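You operate a simulated robot arm through the tools that you are given. There is no shell and no other tool. Be economical: measure what you need, move in short steps, check, and stop when the job is done.

You run a simulated robot arm. Do the job below in one go: nothing can be reset, and whatever is moved stays where it is left.

TASK
Roll the slab level, lock the carriage and print it with the green stamp.
Fine: carriage catch open to roll, shut after; one print in the slab's middle; stamp back where it stood. Set down upright: green stamp. Where these are worked on the way, their far stop is far enough and under half their travel is too little: carriage catch.

The check looks at the end state, three seconds after you hand in, the way a careful person would. Anything else that was tipped, shoved, dropped, spilled or broken makes it a failure.

THE ROBOT
A 6-joint arm with a two-finger parallel gripper, fixed in place. Base frame: the origin is at the foot of the arm, x ahead of it, y to its left, z up. Units: mm, degrees, N and s.
With the tool pointing down near the work surface it reaches from about 320 to 700 mm from the base axis. Its first joint turns from -166.0 to 166.0 degrees. Payload 4.1 kg.
The TCP is the grasp point between the finger pads, 23 mm short of the fingertips. In the tool frame z runs along the fingers and y along their closing line. Largest opening 94 mm; finger width 38, thickness 10; the body of the gripper, 54 by 96 mm, starts 39 mm behind the TCP.
Orientation is told as [roll, pitch, yaw] about the base's x, y, z axes, in that order, counted from this pose: with the fingers straight down and closing along the base's y, the tool's x points along the base's -x, its y along +y and its z along -z.

THE INTERFACE
- The arm moves only by the tool apply_moves. Its argument "moves" is a list of rows, each a list of 6 numbers: the shift along the base's x, y, z in units of 40 mm (1.0 is 40 mm), then the turn, a rotation vector about the base's x, y, z in units of 6 degrees (1.0 is 6 degrees). In form: [[dx, dy, dz, ax, ay, az], ...]. A call has 1 to 12 rows; each row shifts and turns the commanded pose from where the row before left it. "fingers" is the opening, from 0 (shut) to 1 (fully open), set as the call begins (left out, the last holds). A call with a number of a shift or a turn outside -1 to 1 is refused whole. Each row takes 0.2 s and may step no farther than 50 mm and 8.6 degrees from the row before; otherwise, or with a gripper value out of range, the whole call is refused. Where a pose cannot be reached the arm comes as near as it can. A force on the tool above 90 N (or 10 N above the force at the start of the call, whichever is more), or a blocked arm, ends the call early, and 0.2 s more pass. The fingers move at their own pace (about 45 mm/s each) and stop on an object; they squeeze with about 20 N. The grip force told is the motor's: it shows also when the fingers shut on nothing. Time passes only in rows, and 0.2 s behind the last, so rows that do not move let the fingers close. The reply holds the time, the measured pose of the TCP, the force on the tool along the base axes, the opening and the grip force, in the units named above and with some noise, with the torque about the TCP (base axes, N m) and any sound that the robot's microphone picked up.
- Cameras (640 x 400 px; columns grow to the right, rows downward): "scene" is fixed at [220.1, 648.2, 1418.4]; the picture's right is [-0.96, 0.27, 0.00], its down [0.23, 0.81, -0.55] and it looks along [-0.15, -0.53, -0.84] (base axes); focal length 214 px, centre (320, 200). "wrist" rides on the gripper at [86, 16, -75] in the tool frame; the picture's right is [-0.18, 0.98, 0.00], its down [-0.58, -0.11, -0.81] and it looks along [-0.79, -0.15, 0.59] (tool axes); focal length 243 px, centre (320, 200). There is no depth. A picture from a camera that has moved, and an enlarged one, comes with that camera's place and axes in the base frame and with its lens. The place of the scene camera against the robot may be out by one fixed shift of up to 12 mm in any direction.
- capture(camera): a new picture of that camera. The clock stands still meanwhile.
- lift_body(by): slides the trunk up (or, below 0, down) by that many mm; the arm rides with it, the base frame stays. It gives what a move gives, with no picture.
- inspect(camera, box): a new picture of the part [left, top, right, bottom] of that camera's present view, enlarged. The clock stands still meanwhile.
- finish_job(): hands the job in; it is judged then, once.

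Go step by step. Nothing tells you positions but the pictures and the camera data: compare them with the known pose of the tool, close in by small moves and look again before you grip or let go. The budget is 120 turns and 76 pictures, counting those below and the enlarged ones. Unless the task says otherwise, let go and move clear before handing in, and close with one line.

The tools are called after "Request:" by a JSON object that holds its "name" and its "arguments". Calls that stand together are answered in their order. apply_moves: Moves the arm, as the interface text tells. Its arguments: {"type":"object","properties":{"moves":{"type":"array"},"fingers":{"type":"number"}},"required":["moves"]} The other tools are called the same way: lift_body (by) slides the trunk up or down; capture (camera) takes a picture; inspect (camera, box) takes an enlarged picture of a part of a camera's view; finish_job () hands the job in.

At the start:

```text
t: 0.0
tool_pos: [44.0, 368.9, 1214.0]
tcp_rot: [0.0, 0.1, 0.1]
ft_force: [0.4, -0.6, -0.6]
torque: [0.01, -0.02, 0.01]
finger_gap: 93.9
grip_force: 0.0
trunk travel left (down, up): [-525.0, 65.0]
```

scene: 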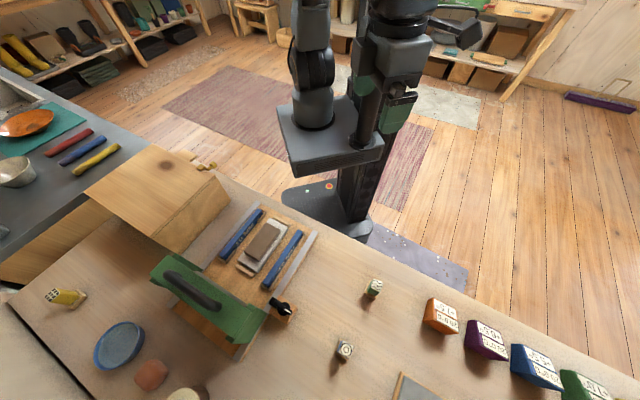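
wrist: 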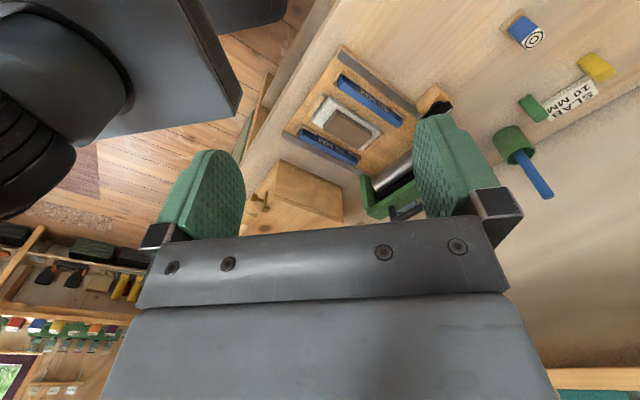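

I see a bench with a slab between blue strips, a green gantry with a dark handle, a black catch knob and several stamps. I'll look closer first.

Request:
{"name": "inspect", "arguments": {"camera": "scene", "box": [140, 180, 340, 360]}}

Request:
{"name": "inspect", "arguments": {"camera": "scene", "box": [320, 250, 640, 400]}}

Request:
{"name": "inspect", "arguments": {"camera": "wrist", "box": [240, 0, 640, 240]}}

Request:
{"name": "inspect", "arguments": {"camera": "scene", "box": [0, 260, 240, 400]}}

```text
2.22 times, centred on (240, 270) of scene
camera zoom: at [220.1, 648.2, 1418.4], right [-0.96, 0.27, 0.0], down [0.23, 0.81, -0.55], along [-0.15, -0.53, -0.84], focal length 477 px, centre (498, 44)
```

zoom: 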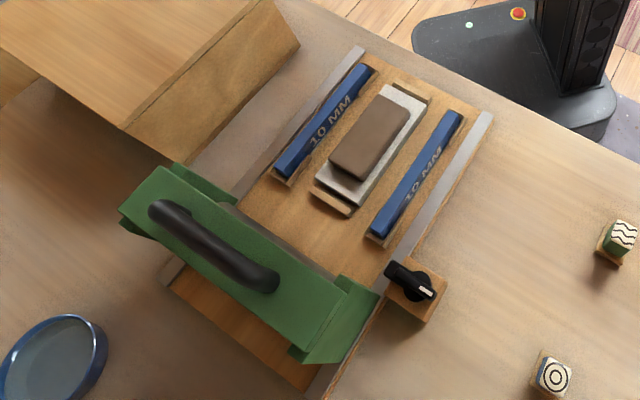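

```text
2.00 times, centred on (480, 325) of scene
camera zoom: at [220.1, 648.2, 1418.4], right [-0.96, 0.27, 0.0], down [0.23, 0.81, -0.55], along [-0.15, -0.53, -0.84], focal length 429 px, centre (0, -50)
```

zoom: 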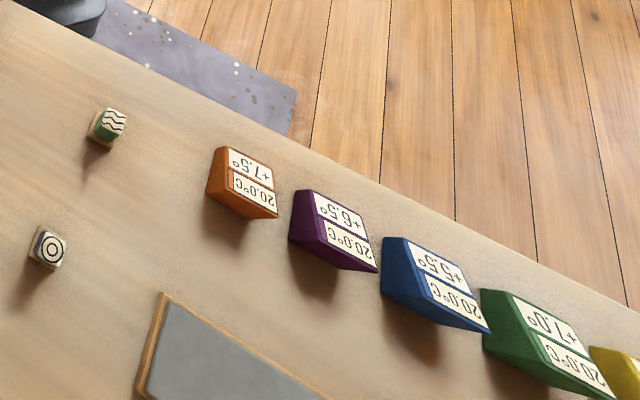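

```text
1.60 times, centred on (440, 120) of wrist
camera zoom: at [-42.0, 383.2, 1288.5], right [0.18, 0.98, 0.0], down [0.58, -0.11, 0.81], along [0.79, -0.15, -0.59], focal length 388 px, centre (128, 328)
```

zoom: 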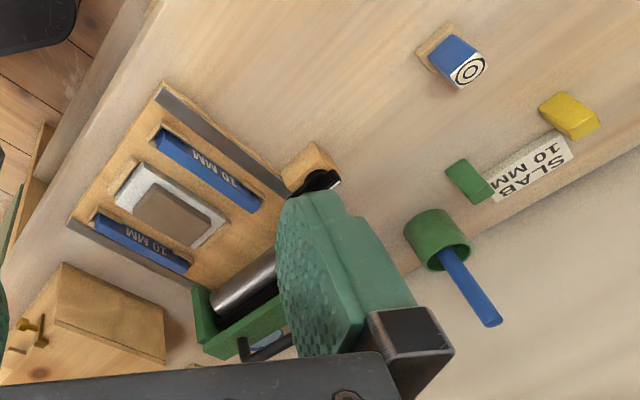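

```text
2.67 times, centred on (120, 330) of scene
camera zoom: at [220.1, 648.2, 1418.4], right [-0.96, 0.27, 0.0], down [0.23, 0.81, -0.55], along [-0.15, -0.53, -0.84], focal length 572 px, centre (853, -147)
```

zoom: 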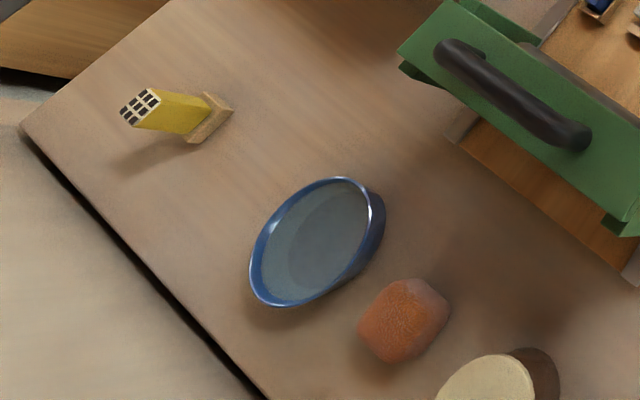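

The rails run about 45° in the base frame and the bench top is near z≈790. I'll lower the trunk part-way to see the work closer.

Request:
{"name": "lift_body", "arguments": {"by": -150}}

Request:
{"name": "apply_moves", "arguments": {"moves": [[0, 0.5, 0, 0, 0, -1], [0, 0.5, 0, 0, 0, -1], [0, 0.5, 0, 0, 0, -1], [0, 0, 0, 0, 0, -1], [0, 0, 0, 0, 0, -1], [0, 0, 0, 0, 0, -1], [0, 0, 0, 0, 0, -1], [0, 0, 0, 0, 0, -0.5]]}}

Request:
{"name": "capture", "arguments": {"camera": "wrist"}}

Request:
{"name": "capture", "arguments": {"camera": "scene"}}

```text
t: 1.8
tool_pos: [44.5, 367.7, 1063.7]
tcp_rot: [0.0, -0.1, 0.0]
ft_force: [0.3, 0.1, 0.1]
torque: [0.01, -0.05, 0.01]
finger_gap: 94.1
grip_force: 0.0
trunk travel left (down, up): [-375.0, 215.0]
```

```text
t: 3.5
tool_pos: [44.3, 426.1, 1063.7]
tcp_rot: [0.0, 0.0, -45.1]
ft_force: [-0.2, 0.6, 1.2]
torque: [-0.01, -0.02, -0.03]
finger_gap: 94.2
grip_force: 0.0
trunk travel left (down, up): [-375.0, 215.0]
```

```text
69 pictures are left
camera wrist: at [-5.2, 499.8, 1138.3], right [0.83, 0.56, 0.0], down [0.33, -0.49, 0.81], along [0.46, -0.67, -0.59], focal length 243 px, centre (320, 200)
```

wrist: 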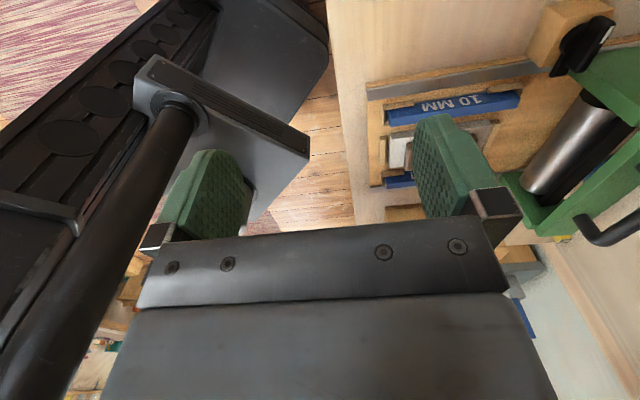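

```text
68 pictures are left
```

scene: 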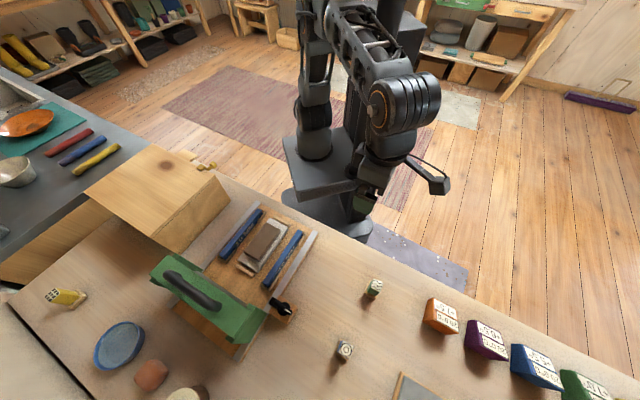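

Moving toward the catch for a closer wrist view.

Request:
{"name": "apply_moves", "arguments": {"moves": [[0.8, 0.7, 0, 0, 0, 0], [0.8, 0.7, 0, 0, 0, 0], [0.8, 0.7, 0, 0, 0, 0], [0.8, 0.7, 0, 0, 0, 0], [0.8, 0.7, 0, 0, 0, 0]]}}

Request:
{"name": "capture", "arguments": {"camera": "wrist"}}

```text
t: 4.8
tool_pos: [203.8, 562.1, 1061.0]
tcp_rot: [0.0, 0.0, -45.0]
ft_force: [-0.7, 0.2, 0.3]
torque: [0.04, -0.06, -0.01]
finger_gap: 93.9
grip_force: 0.0
out of reach, approached as far as the arm can: row 5
trunk travel left (down, up): [-375.0, 215.0]
```

```text
67 pictures are left
camera wrist: at [154.1, 633.8, 1135.8], right [0.82, 0.57, 0.0], down [0.33, -0.49, 0.81], along [0.46, -0.67, -0.59], focal length 243 px, centre (320, 200)
```

wrist: 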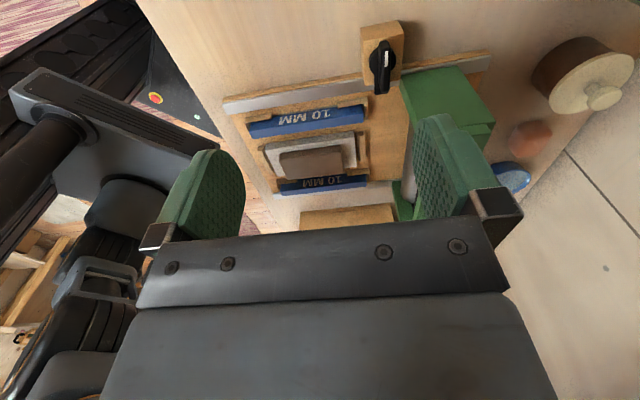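

Request:
{"name": "inspect", "arguments": {"camera": "wrist", "box": [200, 0, 520, 200]}}

Request:
{"name": "inspect", "arguments": {"camera": "wrist", "box": [340, 10, 440, 110]}}

```text
2.00 times, centred on (360, 100) of wrist
camera zoom: at [154.1, 633.8, 1135.8], right [0.82, 0.57, 0.0], down [0.33, -0.49, 0.81], along [0.46, -0.67, -0.59], focal length 485 px, centre (240, 400)
```

zoom: 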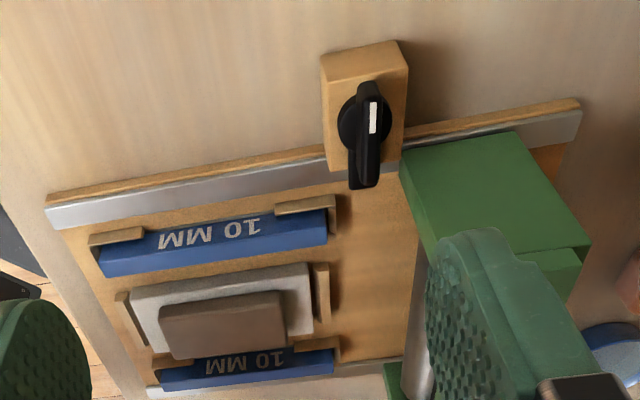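

```text
4.00 times, centred on (390, 60) of wrist
camera zoom: at [154.1, 633.8, 1135.8], right [0.82, 0.57, 0.0], down [0.33, -0.49, 0.81], along [0.46, -0.67, -0.59], focal length 970 px, centre (40, 760)
```

zoom: 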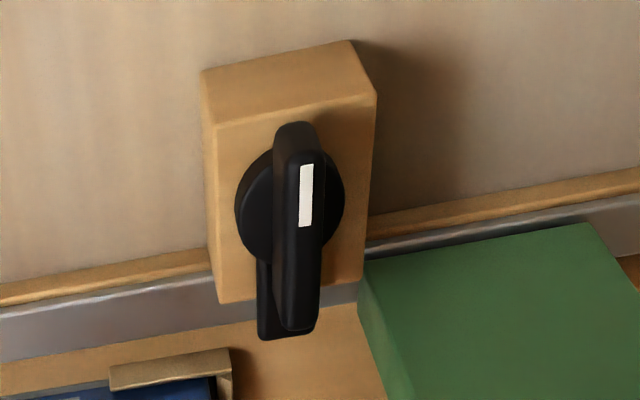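

The catch is a rotary knob near (298, 558, ~840), its tongue lying across the rail in front of the carriage. I'll get above it.

Request:
{"name": "lift_body", "arguments": {"by": -150}}

Request:
{"name": "apply_moves", "arguments": {"moves": [[0.8, 0, 0, 0, 0, 0], [0.8, 0, 0, 0, 0, 0], [0.7, 0, 0, 0, 0, 0]], "fingers": 0.45}}

Request:
{"name": "capture", "arguments": {"camera": "wrist"}}

```text
t: 6.5
tool_pos: [203.3, 563.1, 910.9]
tcp_rot: [-0.1, 0.0, -44.9]
ft_force: [0.4, -0.3, 0.2]
torque: [-0.01, 0.01, 0.01]
finger_gap: 93.7
grip_force: 0.0
trunk travel left (down, up): [-225.0, 365.0]
```

```text
t: 7.3
tool_pos: [286.8, 542.1, 902.1]
tcp_rot: [0.0, -0.1, -44.9]
ft_force: [0.1, 0.4, -0.5]
torque: [-0.04, -0.02, 0.01]
finger_gap: 42.3
grip_force: 0.1
out of reach, approached as far as the arm can: row 1, 2, 3
trunk travel left (down, up): [-225.0, 365.0]
```

```text
64 pictures are left
camera wrist: at [236.9, 614.2, 976.3], right [0.82, 0.57, 0.0], down [0.33, -0.49, 0.81], along [0.46, -0.66, -0.59], focal length 243 px, centre (320, 200)
```

wrist: 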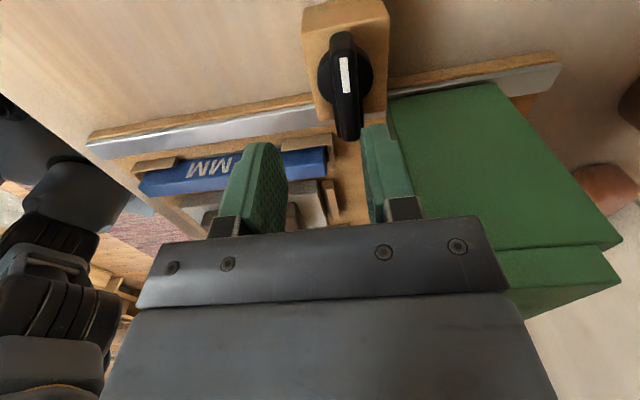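

Reach is limited at this trunk height; I'll raise and retract the tool, then lower the trunk further.

Request:
{"name": "apply_moves", "arguments": {"moves": [[-0.42, -0.76, 0.62, 0, 0, 0], [-0.42, -0.76, 0.62, 0, 0, 0], [-0.42, -0.76, 0.62, 0, 0, 0], [-0.42, -0.76, 0.62, 0, 0, 0], [0, 0, 1, 0, 0, 0], [0, 0, 1, 0, 0, 0]]}}

Request:
{"name": "lift_body", "arguments": {"by": -130}}

Request:
{"name": "capture", "arguments": {"camera": "scene"}}

```text
t: 8.7
tool_pos: [217.2, 412.7, 1069.6]
tcp_rot: [0.3, 0.1, -44.9]
ft_force: [0.5, -0.2, 0.6]
torque: [0.0, 0.01, 0.01]
finger_gap: 42.5
grip_force: 0.1
out of reach, approached as far as the arm can: row 6
trunk travel left (down, up): [-225.0, 365.0]
```

```text
t: 10.3
tool_pos: [217.9, 414.2, 939.5]
tcp_rot: [0.2, 0.1, -44.8]
ft_force: [0.3, 0.1, -0.6]
torque: [0.06, -0.04, -0.04]
finger_gap: 42.5
grip_force: 0.0
trunk travel left (down, up): [-95.0, 495.0]
```

```text
63 pictures are left
```

scene: 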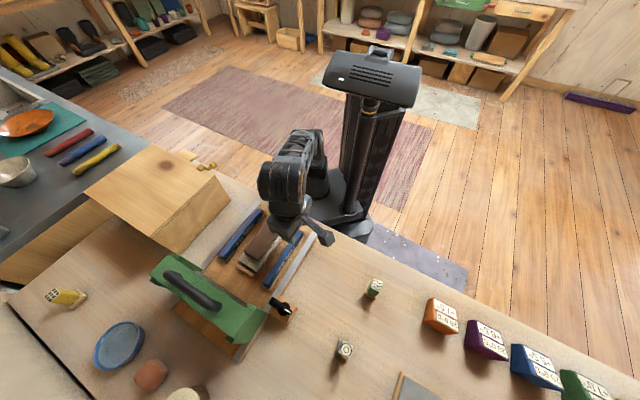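

Request:
{"name": "apply_moves", "arguments": {"moves": [[0.49, 0.87, 0, 0, 0, 0], [0.49, 0.87, 0, 0, 0, 0], [0.49, 0.87, 0, 0, 0, 0], [0.49, 0.87, 0, 0, 0, 0], [0, 0, -0.6, 0, 0, 0]]}}

Request:
{"name": "capture", "arguments": {"camera": "wrist"}}

```text
t: 11.5
tool_pos: [266.9, 484.5, 850.0]
tcp_rot: [0.2, 0.1, -44.9]
ft_force: [-0.2, -0.6, 3.3]
torque: [0.01, -0.08, 0.0]
finger_gap: 42.1
grip_force: 0.1
out of reach, approached as far as the arm can: row 1, 2, 3, 4
trunk travel left (down, up): [-95.0, 495.0]
```

```text
62 pictures are left
camera wrist: at [217.6, 555.9, 923.8], right [0.82, 0.57, 0.01], down [0.33, -0.49, 0.8], along [0.46, -0.66, -0.59], focal length 243 px, centre (320, 200)
```

wrist: 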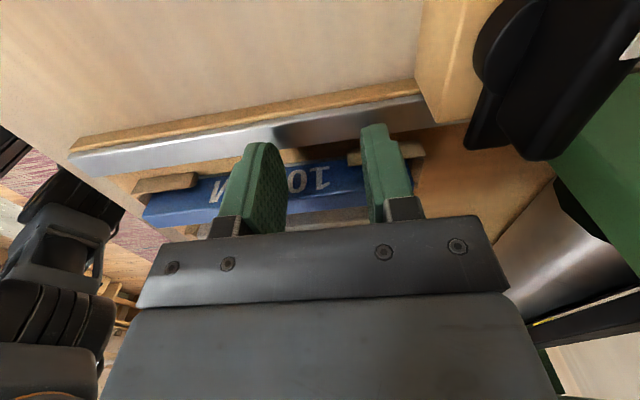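

I lowered too far: the arm reaches farther when working below its shoulder. I'll lift the trunk back up.

Request:
{"name": "lift_body", "arguments": {"by": 60}}

Request:
{"name": "inspect", "arguments": {"camera": "wrist", "box": [120, 0, 640, 260]}}

Request:
{"name": "lift_body", "arguments": {"by": 240}}

```text
t: 12.5
tool_pos: [266.9, 484.2, 908.3]
tcp_rot: [0.3, 0.1, -44.9]
ft_force: [-0.4, 0.2, -0.2]
torque: [0.02, 0.02, 0.0]
finger_gap: 42.5
grip_force: 0.0
trunk travel left (down, up): [-155.0, 435.0]
```

```text
1.23 times, centred on (380, 130) of wrist
camera zoom: at [217.6, 556.3, 983.1], right [0.82, 0.57, 0.0], down [0.33, -0.49, 0.8], along [0.46, -0.66, -0.59], focal length 299 px, centre (246, 286)
```

zoom: 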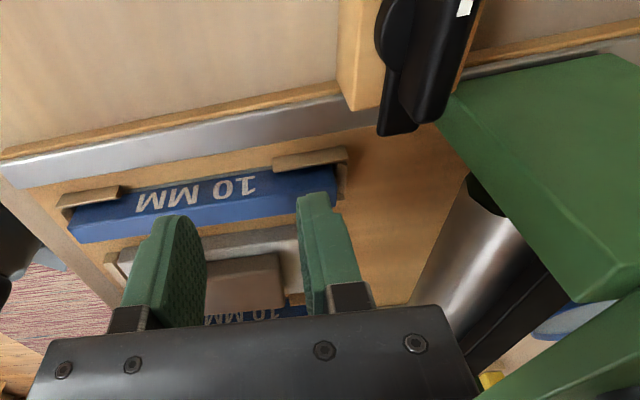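

```text
t: 15.0
tool_pos: [266.4, 484.6, 1148.5]
tcp_rot: [0.1, 0.1, -44.9]
ft_force: [-0.2, -0.8, 0.0]
torque: [0.0, 0.0, 0.01]
finger_gap: 42.2
grip_force: 0.1
trunk travel left (down, up): [-395.0, 195.0]
```

Request:
{"name": "apply_moves", "arguments": {"moves": [[0, 0, -1, 0, 0, 0], [0, 0, -1, 0, 0, 0], [0, 0, -1, 0, 0, 0], [0, 0, -1, 0, 0, 0], [0, 0, -1, 0, 0, 0], [0.4, 0.9, 0, 0, 0, 0], [0.3, 0.9, 0, 0, 0, 0], [0, 0, -1, 0, 0, 0]]}}

Request:
{"name": "capture", "arguments": {"camera": "wrist"}}

```text
t: 16.8
tool_pos: [294.2, 558.2, 910.3]
tcp_rot: [0.6, 0.3, -44.8]
ft_force: [-3.6, 3.2, 15.9]
torque: [0.0, -0.84, 0.15]
finger_gap: 42.4
grip_force: 0.2
trunk travel left (down, up): [-395.0, 195.0]
```

```text
60 pictures are left
camera wrist: at [244.8, 628.9, 985.7], right [0.82, 0.57, 0.01], down [0.33, -0.49, 0.8], along [0.46, -0.66, -0.6], focal length 243 px, centre (320, 200)
```

wrist: 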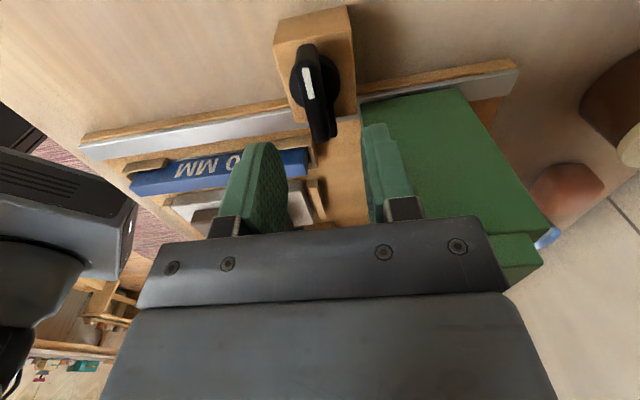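

The force reading and a wrist-only triangulation show that the gripper body touched the carriage's top edge (z≈949). The knob is nearer (279, 574, 875). I'll lift off and shift over it.

Request:
{"name": "apply_moves", "arguments": {"moves": [[0, 0, 0.8, 0, 0, 0], [-0.5, 0.5, 0, 0, 0, 0]]}}

Request:
{"name": "inspect", "arguments": {"camera": "wrist", "box": [200, 0, 520, 200]}}

Request:
{"name": "inspect", "arguments": {"camera": "scene", "box": [140, 220, 320, 360]}}

```text
t: 17.4
tool_pos: [275.9, 575.6, 939.8]
tcp_rot: [0.2, 0.1, -45.0]
ft_force: [-0.3, -0.2, 0.6]
torque: [0.05, -0.02, 0.01]
finger_gap: 42.2
grip_force: 0.1
trunk travel left (down, up): [-395.0, 195.0]
```

```text
2.00 times, centred on (360, 100) of wrist
camera zoom: at [226.2, 647.7, 1014.5], right [0.82, 0.57, 0.0], down [0.33, -0.49, 0.81], along [0.46, -0.66, -0.59], focal length 485 px, centre (240, 400)
```

zoom: 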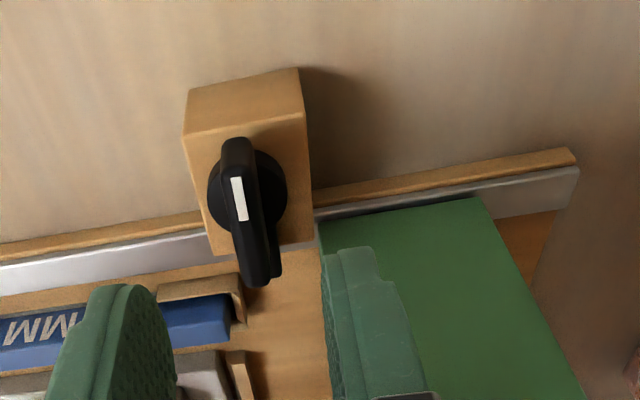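

```text
2.86 times, centred on (230, 290) of scene
camera zoom: at [220.1, 648.2, 1418.4], right [-0.96, 0.27, 0.0], down [0.23, 0.81, -0.55], along [-0.15, -0.53, -0.84], focal length 613 px, centre (577, -57)
```

zoom: 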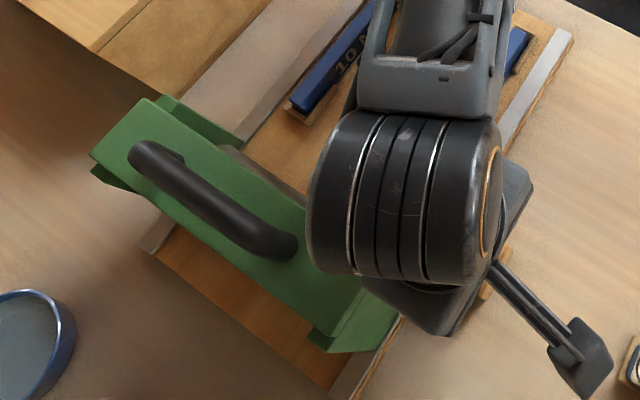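

Knob axis at about (281, 575), bar top z≈875. Centring, descending and gripping the bar.

Request:
{"name": "apply_moves", "arguments": {"moves": [[0.13, -0.02, -0.5, 0, 0, 0], [0, 0, -0.5, 0, 0, 0], [0, 0, -0.3, 0, 0, 0]], "fingers": 0.35}}

Request:
{"name": "capture", "arguments": {"camera": "wrist"}}

```text
t: 18.2
tool_pos: [280.1, 575.3, 887.7]
tcp_rot: [0.2, 0.1, -44.8]
ft_force: [-0.9, -0.9, 0.6]
torque: [0.01, 0.05, -0.02]
finger_gap: 32.7
grip_force: 0.1
trunk travel left (down, up): [-395.0, 195.0]
```

```text
57 pictures are left
camera wrist: at [230.8, 647.2, 963.0], right [0.82, 0.57, 0.0], down [0.33, -0.49, 0.8], along [0.46, -0.66, -0.59], focal length 243 px, centre (320, 200)
```

wrist: 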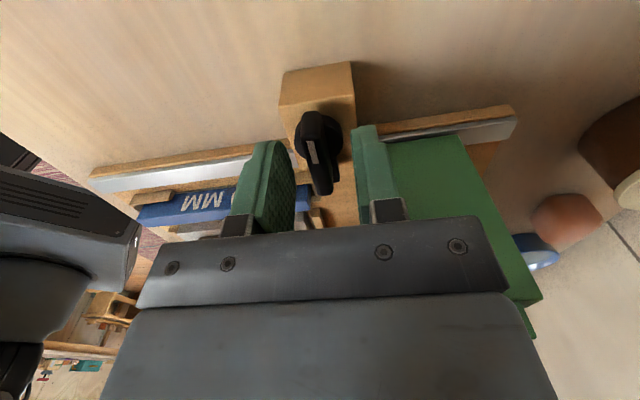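

Request:
{"name": "apply_moves", "arguments": {"moves": [[0, 0, -0.05, 0, 0, 0], [0, 0, 0, 0, 0, 0], [0, 0, 0, 0, 0, 0]], "fingers": 0}}

Request:
{"name": "capture", "arguments": {"camera": "wrist"}}

```text
t: 19.0
tool_pos: [279.2, 574.2, 886.2]
tcp_rot: [0.2, 0.0, -44.9]
ft_force: [-10.5, -15.0, 0.5]
torque: [-0.53, 0.2, -0.17]
finger_gap: 11.1
grip_force: 44.8
trunk travel left (down, up): [-395.0, 195.0]
```

```text
56 pictures are left
camera wrist: at [229.0, 645.9, 961.2], right [0.82, 0.57, 0.0], down [0.33, -0.49, 0.81], along [0.46, -0.66, -0.59], focal length 243 px, centre (320, 200)
```

wrist: 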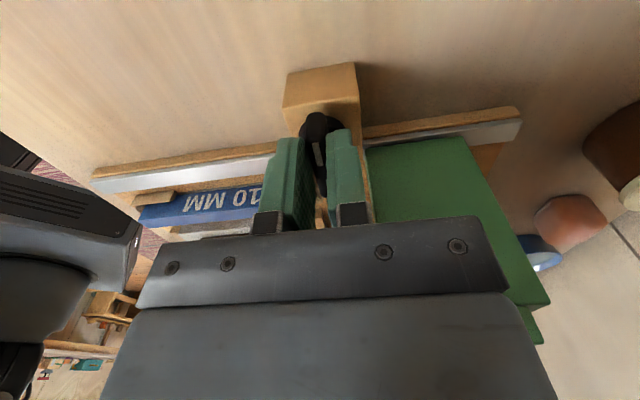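

Gripped (11 mm). I'll relieve the side load and try a small clockwise turn.

Request:
{"name": "apply_moves", "arguments": {"moves": [[-0.035, -0.04, 0, 0, 0, 0], [0, 0, 0, 0, 0, -1], [0, 0, 0, 0, 0, -1]]}}

```text
t: 19.8
tool_pos: [278.9, 574.6, 887.4]
tcp_rot: [0.3, 0.2, -56.9]
ft_force: [-2.3, 1.4, -2.3]
torque: [-0.31, 0.26, 1.67]
finger_gap: 16.4
grip_force: 45.2
trunk travel left (down, up): [-395.0, 195.0]
```

Clockwise resists and wedges the fingers open; I'll go back and try counter-clockwise.

Request:
{"name": "apply_moves", "arguments": {"moves": [[0, 0, 0, 0, 0, 1], [0, 0, 0, 0, 0, 1], [0, 0, 0, 0, 0, 0.5], [0, 0, 0, 0, 0, 0.5]]}}

Request:
{"name": "capture", "arguments": {"camera": "wrist"}}

```text
t: 20.8
tool_pos: [277.8, 574.4, 886.5]
tcp_rot: [0.2, 0.2, -38.9]
ft_force: [-11.9, -5.3, -1.2]
torque: [0.7, 1.36, -0.12]
finger_gap: 10.6
grip_force: 45.3
trunk travel left (down, up): [-395.0, 195.0]
```

```text
55 pictures are left
camera wrist: at [220.4, 640.0, 961.5], right [0.76, 0.65, 0.0], down [0.38, -0.45, 0.8], along [0.52, -0.61, -0.59], focal length 243 px, centre (320, 200)
```

wrist: 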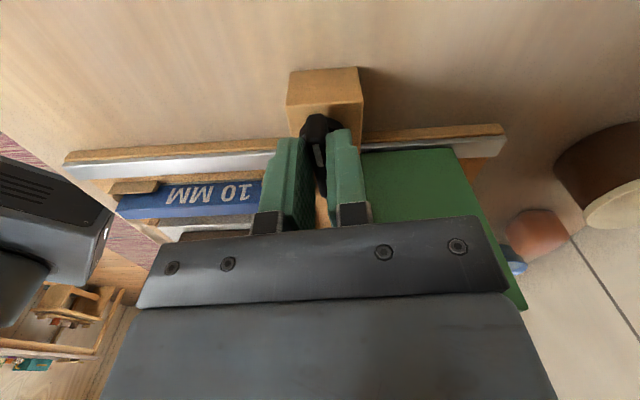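

The knob turns freely counter-clockwise; continuing.

Request:
{"name": "apply_moves", "arguments": {"moves": [[-0.02, -0.01, 0, 0, 0, 1], [0, 0, 0, 0, 0, 1], [0, 0, 0, 0, 0, 1], [0, 0, 0, 0, 0, 1]]}}

```text
t: 21.8
tool_pos: [276.1, 570.3, 886.3]
tcp_rot: [-0.2, -0.1, -14.8]
ft_force: [-25.1, -31.9, -7.4]
torque: [-0.56, 0.06, -0.34]
finger_gap: 10.7
grip_force: 44.9
trunk travel left (down, up): [-395.0, 195.0]
```

Request:
{"name": "apply_moves", "arguments": {"moves": [[-0.06, -0.07, 0, 0, 0, 0]]}}

Request:
{"name": "capture", "arguments": {"camera": "wrist"}}

```text
t: 22.2
tool_pos: [275.9, 570.3, 887.0]
tcp_rot: [0.2, 0.0, -14.8]
ft_force: [-14.0, -12.9, -10.5]
torque: [-0.25, 0.49, -0.13]
finger_gap: 11.1
grip_force: 45.2
trunk travel left (down, up): [-395.0, 195.0]
```

```text
54 pictures are left
camera wrist: at [196.3, 607.2, 961.4], right [0.43, 0.9, 0.0], down [0.53, -0.26, 0.81], along [0.73, -0.34, -0.59], focal length 243 px, centre (320, 200)
```

wrist: 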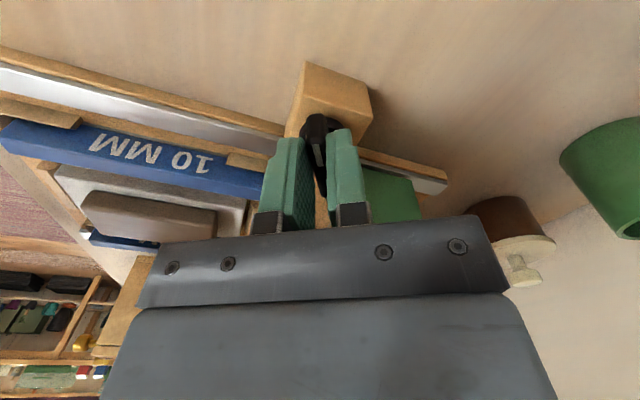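

Request:
{"name": "apply_moves", "arguments": {"moves": [[-0.03, -0.03, 0.03, 0, 0, 1], [-0.03, 0, 0, 0, 0, 1], [-0.03, 0, 0, 0, 0, 1]]}}

```text
t: 23.0
tool_pos: [274.7, 567.0, 886.7]
tcp_rot: [-0.1, -0.1, 3.0]
ft_force: [5.4, -24.2, -17.1]
torque: [-0.43, -0.54, -0.25]
finger_gap: 10.9
grip_force: 45.1
trunk travel left (down, up): [-395.0, 195.0]
```

The load pattern shows the true axis at about (285, 567); I'll follow that arc.

Request:
{"name": "apply_moves", "arguments": {"moves": [[0.0, -0.11, 0.03, 0, 0, 1], [0.01, -0.035, 0, 0, 0, 1], [0.01, -0.03, 0, 0, 0, 1], [0.01, -0.025, 0, 0, 0, 1]]}}

Request:
{"name": "capture", "arguments": {"camera": "wrist"}}

```text
t: 24.0
tool_pos: [276.5, 563.4, 886.9]
tcp_rot: [0.2, 0.2, 27.2]
ft_force: [21.5, -2.1, -22.3]
torque: [0.01, -0.58, -0.11]
finger_gap: 11.0
grip_force: 45.1
trunk travel left (down, up): [-395.0, 195.0]
```

```text
53 pictures are left
camera wrist: at [192.1, 537.1, 962.4], right [-0.29, 0.96, 0.0], down [0.57, 0.17, 0.8], along [0.77, 0.23, -0.59], focal length 243 px, centre (320, 200)
```

wrist: 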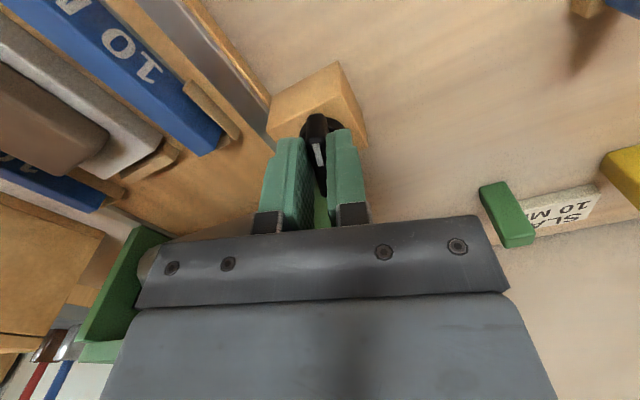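

Request:
{"name": "apply_moves", "arguments": {"moves": [[0.08, -0.02, -0.05, 0, 0, 1], [0.03, -0.02, 0, 0, 0, 1], [0.02, -0.02, 0, 0, 0, 1]]}}

```text
t: 24.8
tool_pos: [277.8, 560.8, 887.6]
tcp_rot: [0.4, 0.2, 45.2]
ft_force: [3.1, 1.3, -4.1]
torque: [-0.81, 0.62, -0.24]
finger_gap: 10.8
grip_force: 45.0
trunk travel left (down, up): [-395.0, 195.0]
```

Request:
{"name": "apply_moves", "arguments": {"moves": [[0.02, -0.01, 0, 0, 0, 1]]}}

```text
t: 25.2
tool_pos: [277.3, 560.4, 888.2]
tcp_rot: [0.4, 0.1, 51.2]
ft_force: [-5.7, 4.8, 0.3]
torque: [-0.39, 0.5, -1.6]
finger_gap: 13.4
grip_force: 44.2
trunk travel left (down, up): [-395.0, 195.0]
```

The stop is at 90° of turn. I'll turn back that step, release and rise.

Request:
{"name": "apply_moves", "arguments": {"moves": [[0, 0, 0, 0, 0, -1], [0, 0, 0, 0, 0, 0]]}}

Request:
{"name": "apply_moves", "arguments": {"moves": [[0, 0, 0, 0, 0, 0], [0, 0, 0.5, 0, 0, 0], [0, 0, 1, 0, 0, 0], [0, 0, 1, 0, 0, 0], [0, 0, 1, 0, 0, 0]], "fingers": 0.35}}

Request:
{"name": "capture", "arguments": {"camera": "wrist"}}

Request:
{"name": "inspect", "arguments": {"camera": "scene", "box": [140, 220, 320, 360]}}

```text
t: 25.8
tool_pos: [277.3, 559.1, 887.2]
tcp_rot: [0.3, 0.0, 45.2]
ft_force: [-12.9, 9.1, 6.6]
torque: [-0.69, 0.94, 0.01]
finger_gap: 11.0
grip_force: 44.8
trunk travel left (down, up): [-395.0, 195.0]
```

```text
t: 27.0
tool_pos: [279.3, 559.0, 1025.5]
tcp_rot: [0.2, 0.2, 44.9]
ft_force: [-0.5, -0.1, 0.1]
torque: [0.0, 0.05, 0.02]
finger_gap: 33.1
grip_force: 0.1
trunk travel left (down, up): [-395.0, 195.0]
```

```text
52 pictures are left
camera wrist: at [207.9, 508.8, 1101.2], right [-0.57, 0.82, 0.0], down [0.49, 0.33, 0.8], along [0.66, 0.46, -0.59], focal length 243 px, centre (320, 200)
```

wrist: 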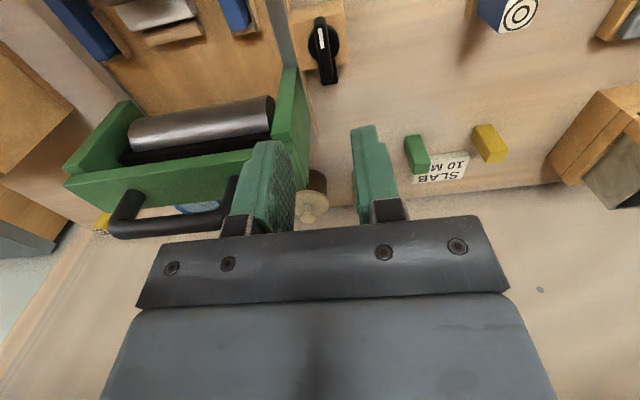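

```text
2.86 times, centred on (230, 290) of scene
camera zoom: at [220.1, 648.2, 1418.4], right [-0.96, 0.27, 0.0], down [0.23, 0.81, -0.55], along [-0.15, -0.53, -0.84], focal length 613 px, centre (577, -57)
```

zoom: 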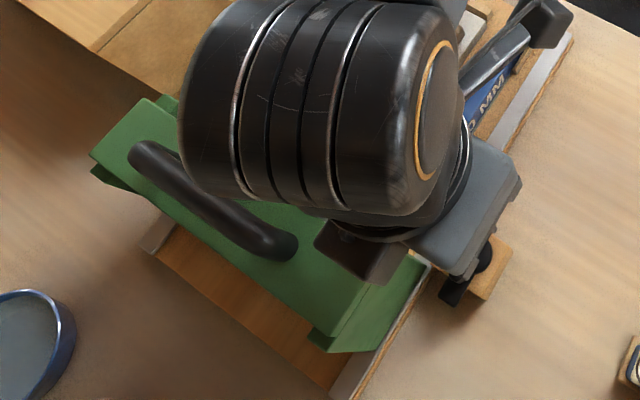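

The catch is open (bar parallel to the rail). The handle is centred near (423, 511, 995), running across the rails. I'll raise the trunk for reach and turn to close along the rails.

Request:
{"name": "lift_body", "arguments": {"by": 150}}

Request:
{"name": "apply_moves", "arguments": {"moves": [[0, 0, 0, 0, 0, -1], [0, 0, 0, 0, 0, -1], [0, 0, 0, 0, 0, -1], [0, 0, 0, 0, 0, -1], [0, 0, 0, 0, 0, -1], [0, 0, 0, 0, 0, -1], [0, 0, 0, 0, 0, -1], [0, 0, 0, 0, 0, -1], [0, 0, 0, 0, 0, -1], [0, 0, 0, 0, 0, -1], [0, 0, 0, 0, 0, -1], [0, 0, 0, 0, 0, -1]], "fingers": 0.6}}

Request:
{"name": "apply_moves", "arguments": {"moves": [[0.6, 0, -0.7, 0, 0, -1], [0.6, 0, -0.7, 0, 0, -1], [0.6, 0, -0.7, 0, 0, -1], [0.6, -0.6, -0.4, 0, 0, 0], [0.6, -0.6, -0.4, 0, 0, 0]]}}

Request:
{"name": "capture", "arguments": {"camera": "wrist"}}

```text
t: 28.7
tool_pos: [280.8, 559.1, 1176.0]
tcp_rot: [0.3, 0.0, 45.1]
ft_force: [-0.6, -0.4, 0.1]
torque: [0.0, -0.04, -0.01]
finger_gap: 32.9
grip_force: 0.1
trunk travel left (down, up): [-545.0, 45.0]
```

```text
t: 31.3
tool_pos: [280.5, 560.2, 1175.7]
tcp_rot: [0.2, 0.1, -27.1]
ft_force: [0.3, -0.5, -0.8]
torque: [0.01, 0.0, 0.01]
finger_gap: 56.7
grip_force: 0.0
trunk travel left (down, up): [-545.0, 45.0]
```

```text
t: 32.5
tool_pos: [399.9, 509.9, 1059.1]
tcp_rot: [0.3, 0.0, -45.1]
ft_force: [-0.4, -0.4, -0.5]
torque: [0.02, -0.04, -0.01]
finger_gap: 56.4
grip_force: 0.1
trunk travel left (down, up): [-545.0, 45.0]
```

```text
50 pictures are left
camera wrist: at [349.7, 582.3, 1134.9], right [0.82, 0.57, 0.0], down [0.33, -0.49, 0.8], along [0.46, -0.66, -0.59], focal length 243 px, centre (320, 200)
```

wrist: 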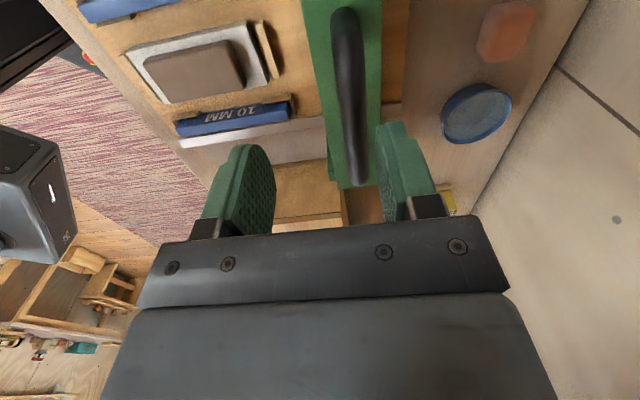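

Request:
{"name": "apply_moves", "arguments": {"moves": [[0.7, 0.03, 0, 0, 0, 0], [0, 0, -0.6, 0, 0, 0], [0, 0, -0.6, 0, 0, 0]]}}

Request:
{"name": "capture", "arguments": {"camera": "wrist"}}

```text
t: 33.3
tool_pos: [427.8, 513.9, 1011.7]
tcp_rot: [0.4, 0.0, -45.0]
ft_force: [0.1, -0.3, 0.0]
torque: [0.03, -0.03, 0.0]
finger_gap: 56.4
grip_force: 0.1
trunk travel left (down, up): [-545.0, 45.0]
```

```text
49 pictures are left
camera wrist: at [377.9, 584.2, 1086.7], right [0.82, 0.57, 0.0], down [0.33, -0.49, 0.8], along [0.46, -0.66, -0.59], focal length 243 px, centre (320, 200)
```

wrist: 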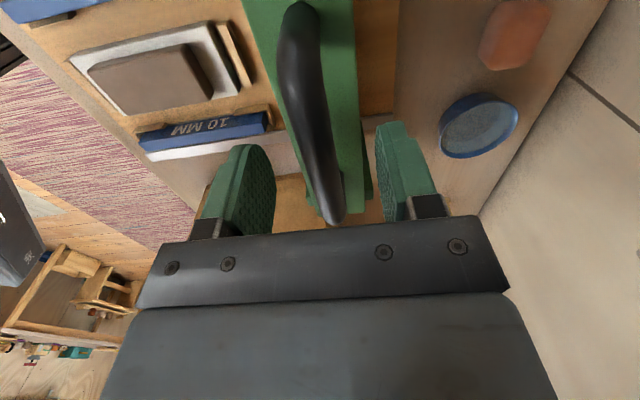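

Well centred over the handle. Descending and closing.

Request:
{"name": "apply_moves", "arguments": {"moves": [[0, 0, -0.4, 0, 0, 0], [0, 0, -0.3, 0, 0, 0]]}}

Request:
{"name": "apply_moves", "arguments": {"moves": [[0, 0, 0, 0, 0, 0], [0, 0, 0, 0, 0, 0], [0, 0, 0, 0, 0, 0]], "fingers": 0}}

Request:
{"name": "capture", "arguments": {"camera": "wrist"}}

```text
t: 33.9
tool_pos: [428.7, 513.2, 984.0]
tcp_rot: [0.3, 0.1, -44.9]
ft_force: [0.7, -0.7, 0.0]
torque: [0.02, 0.01, -0.01]
finger_gap: 56.3
grip_force: 0.2
trunk travel left (down, up): [-545.0, 45.0]
```

```text
t: 34.7
tool_pos: [429.4, 511.1, 983.5]
tcp_rot: [0.2, 0.1, -45.0]
ft_force: [-0.3, -1.5, 0.0]
torque: [0.01, -0.01, -0.2]
finger_gap: 17.9
grip_force: 37.9
trunk travel left (down, up): [-545.0, 45.0]
```

```text
48 pictures are left
camera wrist: at [378.1, 584.1, 1058.9], right [0.82, 0.57, 0.0], down [0.33, -0.49, 0.8], along [0.46, -0.66, -0.59], focal length 243 px, centre (320, 200)
```

wrist: 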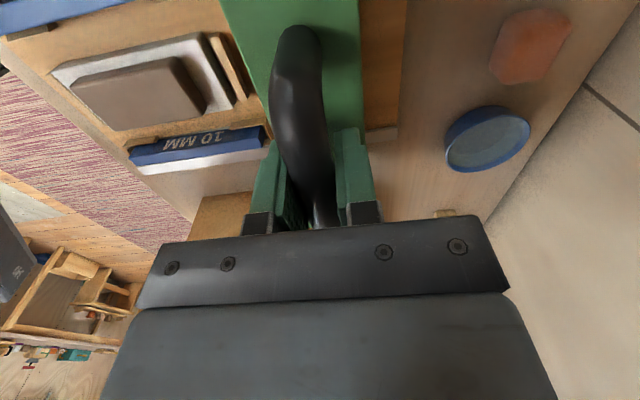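

Request:
{"name": "apply_moves", "arguments": {"moves": [[-0.25, -0.25, 0, 0, 0, 0], [-0.25, -0.25, 0, 0, 0, 0], [-0.25, -0.25, 0, 0, 0, 0]]}}

```text
t: 35.5
tool_pos: [396.7, 481.6, 984.9]
tcp_rot: [0.1, 0.1, -44.9]
ft_force: [-1.2, -1.7, 1.0]
torque: [0.1, 0.08, -0.29]
finger_gap: 17.7
grip_force: 45.3
trunk travel left (down, up): [-545.0, 45.0]
```

Request:
{"name": "apply_moves", "arguments": {"moves": [[-0.3, -0.3, 0, 0, 0, 0], [-0.3, -0.3, 0, 0, 0, 0], [-0.3, -0.3, 0, 0, 0, 0], [-0.3, -0.3, 0, 0, 0, 0]]}}

Request:
{"name": "capture", "arguments": {"camera": "scene"}}

```text
t: 36.5
tool_pos: [350.1, 434.8, 984.5]
tcp_rot: [0.3, 0.2, -44.9]
ft_force: [7.5, 4.5, -0.6]
torque: [0.06, -0.25, -0.24]
finger_gap: 17.8
grip_force: 45.1
trunk travel left (down, up): [-545.0, 45.0]
```

```text
47 pictures are left
```

scene: 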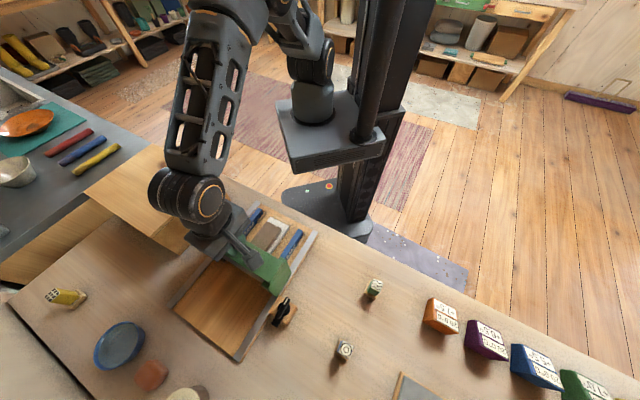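

Request:
{"name": "apply_moves", "arguments": {"moves": [[-0.25, -0.25, 0, 0, 0, 0], [-0.25, -0.25, 0, 0, 0, 0], [-0.25, -0.25, 0, 0, 0, 0], [-0.25, -0.25, 0, 0, 0, 0]]}}

Request:
{"name": "apply_moves", "arguments": {"moves": [[-0.25, -0.25, 0, 0, 0, 0], [-0.25, -0.25, 0, 0, 0, 0], [-0.25, -0.25, 0, 0, 0, 0], [-0.25, -0.25, 0, 0, 0, 0]]}}

Request:
{"name": "capture", "arguments": {"camera": "wrist"}}

```text
t: 37.5
tool_pos: [308.6, 395.1, 983.8]
tcp_rot: [0.2, 0.2, -44.8]
ft_force: [-2.3, 0.6, 2.0]
torque: [0.14, 0.16, -0.41]
finger_gap: 17.7
grip_force: 45.0
trunk travel left (down, up): [-545.0, 45.0]
```

```text
t: 38.5
tool_pos: [269.9, 353.6, 983.5]
tcp_rot: [0.2, 0.1, -45.1]
ft_force: [0.8, -4.9, 8.4]
torque: [0.04, -0.12, -0.2]
finger_gap: 18.0
grip_force: 44.7
trunk travel left (down, up): [-545.0, 45.0]
```

```text
46 pictures are left
camera wrist: at [219.8, 425.8, 1058.8], right [0.82, 0.57, 0.0], down [0.33, -0.49, 0.8], along [0.46, -0.66, -0.59], focal length 243 px, centre (320, 200)
```

wrist: 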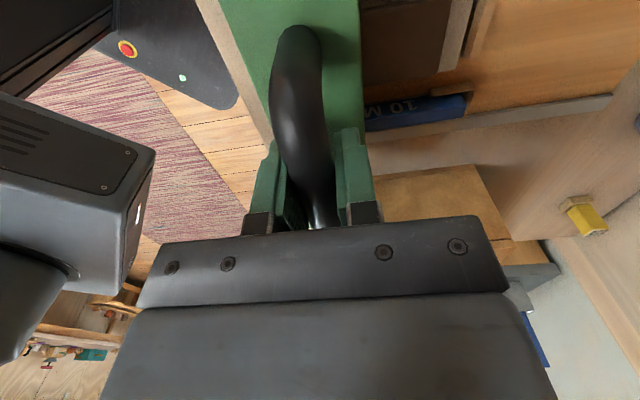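

The roller is at about the near edge of the slab; I'll keep rolling gently toward the rail end, watching for a stop.

Request:
{"name": "apply_moves", "arguments": {"moves": [[-0.15, -0.15, 0, 0, 0, 0], [-0.15, -0.15, 0, 0, 0, 0], [-0.15, -0.15, 0, 0, 0, 0]]}}

Request:
{"name": "capture", "arguments": {"camera": "wrist"}}

Request:
{"name": "inspect", "arguments": {"camera": "scene", "box": [160, 160, 340, 360]}}

```text
t: 39.3
tool_pos: [261.9, 346.6, 984.0]
tcp_rot: [1.2, 0.4, -45.0]
ft_force: [54.6, 41.2, -6.5]
torque: [-1.31, -0.48, -0.31]
finger_gap: 17.7
grip_force: 45.2
trunk travel left (down, up): [-545.0, 45.0]
```

```text
45 pictures are left
camera wrist: at [211.4, 417.0, 1059.4], right [0.82, 0.56, 0.02], down [0.33, -0.5, 0.8], along [0.46, -0.65, -0.6], focal length 243 px, centre (320, 200)
```

wrist: 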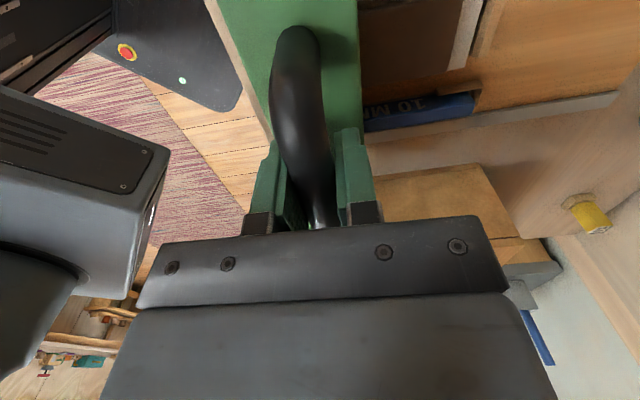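

```text
2.00 times, centred on (250, 260) of scene
camera zoom: at [220.1, 648.2, 1418.4], right [-0.96, 0.27, 0.0], down [0.23, 0.81, -0.55], along [-0.15, -0.53, -0.84], focal length 429 px, centre (460, 80)
```

zoom: 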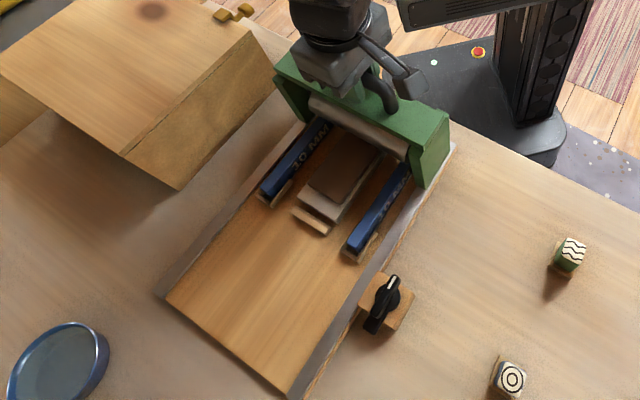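

Hit the near stop; the slab has been rolled. Rolling back to the parked position.

Request:
{"name": "apply_moves", "arguments": {"moves": [[0.25, 0.25, 0, 0, 0, 0], [0.25, 0.25, 0, 0, 0, 0], [0.25, 0.25, 0, 0, 0, 0], [0.25, 0.25, 0, 0, 0, 0], [0.25, 0.25, 0, 0, 0, 0], [0.25, 0.25, 0, 0, 0, 0], [0.25, 0.25, 0, 0, 0, 0], [0.25, 0.25, 0, 0, 0, 0], [0.25, 0.25, 0, 0, 0, 0], [0.25, 0.25, 0, 0, 0, 0], [0.25, 0.25, 0, 0, 0, 0], [0.25, 0.25, 0, 0, 0, 0]]}}

Request:
{"name": "apply_moves", "arguments": {"moves": [[0.25, 0.25, 0, 0, 0, 0], [0.25, 0.25, 0, 0, 0, 0], [0.25, 0.25, 0, 0, 0, 0], [0.25, 0.25, 0, 0, 0, 0]]}}

```text
t: 41.9
tool_pos: [372.7, 456.6, 984.6]
tcp_rot: [0.4, 0.1, -44.9]
ft_force: [0.7, 0.6, -6.7]
torque: [0.12, -0.24, -0.31]
finger_gap: 17.7
grip_force: 44.9
trunk travel left (down, up): [-545.0, 45.0]
```

```text
t: 42.9
tool_pos: [413.4, 496.9, 983.5]
tcp_rot: [0.2, 0.2, -44.9]
ft_force: [-0.1, 1.7, -5.3]
torque: [-0.04, 0.15, -0.26]
finger_gap: 17.8
grip_force: 45.0
trunk travel left (down, up): [-545.0, 45.0]
```

Request:
{"name": "apply_moves", "arguments": {"moves": [[0.2, 0.2, 0, 0, 0, 0], [0.2, 0.2, 0, 0, 0, 0], [0.07, 0.07, 0, 0, 0, 0]]}}

Request:
{"name": "capture", "arguments": {"camera": "wrist"}}

Request:
{"name": "inspect", "arguments": {"camera": "scene", "box": [160, 160, 340, 360]}}

```text
t: 43.7
tool_pos: [427.7, 512.3, 984.8]
tcp_rot: [0.0, 0.1, -44.9]
ft_force: [-19.5, -21.1, -5.1]
torque: [0.47, 0.41, -0.38]
finger_gap: 17.8
grip_force: 45.1
trunk travel left (down, up): [-545.0, 45.0]
```

```text
43 pictures are left
camera wrist: at [378.4, 584.7, 1058.7], right [0.82, 0.57, 0.0], down [0.34, -0.49, 0.81], along [0.46, -0.66, -0.59], focal length 243 px, centre (320, 200)
```

wrist: 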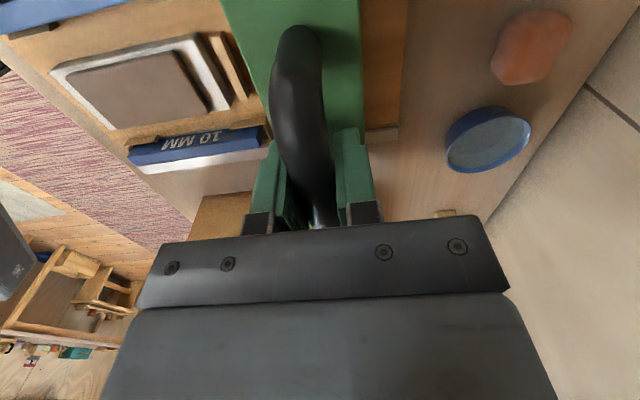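

```text
2.00 times, centred on (250, 260) of scene
camera zoom: at [220.1, 648.2, 1418.4], right [-0.96, 0.27, 0.0], down [0.23, 0.81, -0.55], along [-0.15, -0.53, -0.84], focal length 429 px, centre (460, 80)
```

zoom: 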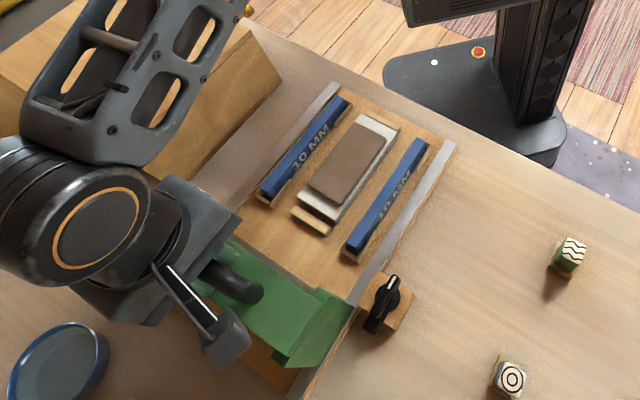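

Back at the parked far stop, with the slab flattened. Releasing and returning to the catch with the same yaw (+45°) I left it at.

Request:
{"name": "apply_moves", "arguments": {"moves": [[0, 0, 0, 0, 0, 0], [0, 0, 0, 0, 0, 0], [0, 0, 1, 0, 0, 0], [0, 0, 1, 0, 0, 0]], "fingers": 0.6}}

Request:
{"name": "apply_moves", "arguments": {"moves": [[-0.31, 0.1, 0, 0, 0, 1], [-0.31, 0.1, 0, 0, 0, 1], [-0.31, 0.1, 0, 0, 0, 1], [-0.31, 0.1, 0, 0, 0, 1], [-0.31, 0.1, 0, 0, 0, 1], [-0.31, 0.1, 0, 0, 0, 1], [-0.31, 0.1, 0, 0, 0, 1], [-0.31, 0.1, 0, 0, 0, 1], [-0.31, 0.1, 0, 0, 0, 1], [-0.31, 0.1, 0, 0, 0, 1], [-0.31, 0.1, 0, 0, 0, 1], [-0.31, 0.1, 0, 0, 0, 1]], "fingers": 0.35}}

Request:
{"name": "apply_moves", "arguments": {"moves": [[0, 0, 0, 0, 0, 1], [0, 0, 0, 0, 0, 1], [0, 0, 0, 0, 0, 1]]}}

Request:
{"name": "capture", "arguments": {"camera": "wrist"}}

```text
t: 44.7
tool_pos: [431.0, 514.6, 1064.7]
tcp_rot: [0.2, 0.1, -44.9]
ft_force: [0.3, 0.0, -0.6]
torque: [0.02, 0.03, 0.0]
finger_gap: 56.5
grip_force: 0.0
trunk travel left (down, up): [-545.0, 45.0]
```

```text
t: 47.3
tool_pos: [281.4, 564.1, 1063.2]
tcp_rot: [0.4, 0.2, 27.3]
ft_force: [-0.6, -0.3, -0.8]
torque: [0.01, 0.02, -0.05]
finger_gap: 32.9
grip_force: 0.0
trunk travel left (down, up): [-545.0, 45.0]
```

```text
t: 48.1
tool_pos: [281.6, 563.6, 1063.6]
tcp_rot: [0.3, 0.1, 45.2]
ft_force: [-0.5, -0.1, 0.3]
torque: [-0.02, -0.02, 0.01]
finger_gap: 33.0
grip_force: 0.0
trunk travel left (down, up): [-545.0, 45.0]
```

```text
41 pictures are left
camera wrist: at [209.7, 512.6, 1139.1], right [-0.57, 0.82, 0.0], down [0.49, 0.33, 0.8], along [0.66, 0.46, -0.59], focal length 243 px, centre (320, 200)
```

wrist: 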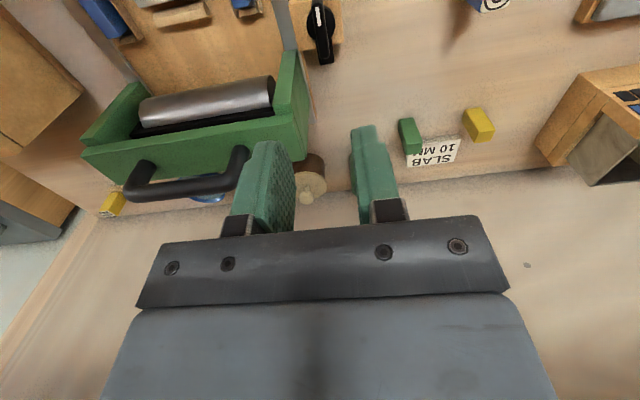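

Request:
{"name": "apply_moves", "arguments": {"moves": [[-0.1, -0.1, -0.9, 0, 0, 0], [0, 0, -1, 0, 0, 0], [0, 0, -1, 0, 0, 0], [0, 0, -0.8, 0, 0, 0]]}}

Request:
{"name": "capture", "arguments": {"camera": "wrist"}}

```text
t: 49.1
tool_pos: [278.6, 560.0, 914.8]
tcp_rot: [0.2, 0.2, 45.1]
ft_force: [-0.2, 0.7, 0.1]
torque: [0.01, -0.01, 0.02]
finger_gap: 32.9
grip_force: 0.1
trunk travel left (down, up): [-545.0, 45.0]
```

```text
40 pictures are left
camera wrist: at [206.1, 509.0, 990.1], right [-0.57, 0.82, 0.0], down [0.49, 0.33, 0.8], along [0.66, 0.46, -0.59], focal length 243 px, centre (320, 200)
```

wrist: 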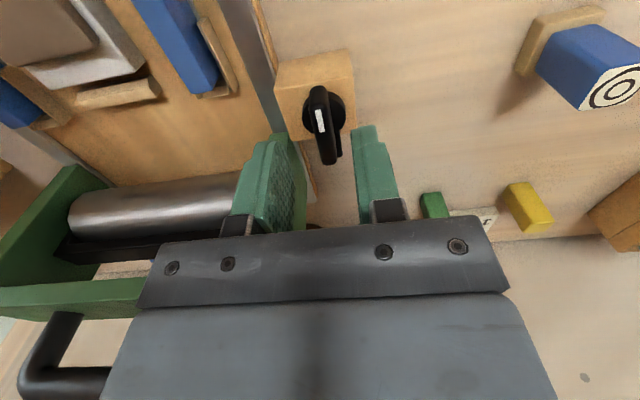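

Request:
{"name": "apply_moves", "arguments": {"moves": [[0, 0, -0.68, 0, 0, 0]]}}

Request:
{"name": "apply_moves", "arguments": {"moves": [[0, 0, 0, 0, 0, 0], [0, 0, 0, 0, 0, 0], [0, 0, 0, 0, 0, 0]], "fingers": 0}}

```text
t: 49.5
tool_pos: [278.3, 560.9, 890.2]
tcp_rot: [0.3, 0.2, 45.2]
ft_force: [0.8, -0.6, 0.0]
torque: [-0.01, 0.02, -0.03]
finger_gap: 32.8
grip_force: 0.1
trunk travel left (down, up): [-545.0, 45.0]
```

```text
t: 50.3
tool_pos: [277.2, 561.2, 888.4]
tcp_rot: [0.1, 0.1, 45.1]
ft_force: [-1.9, 4.5, -3.2]
torque: [0.62, -0.57, -0.06]
finger_gap: 10.7
grip_force: 45.0
trunk travel left (down, up): [-545.0, 45.0]
```

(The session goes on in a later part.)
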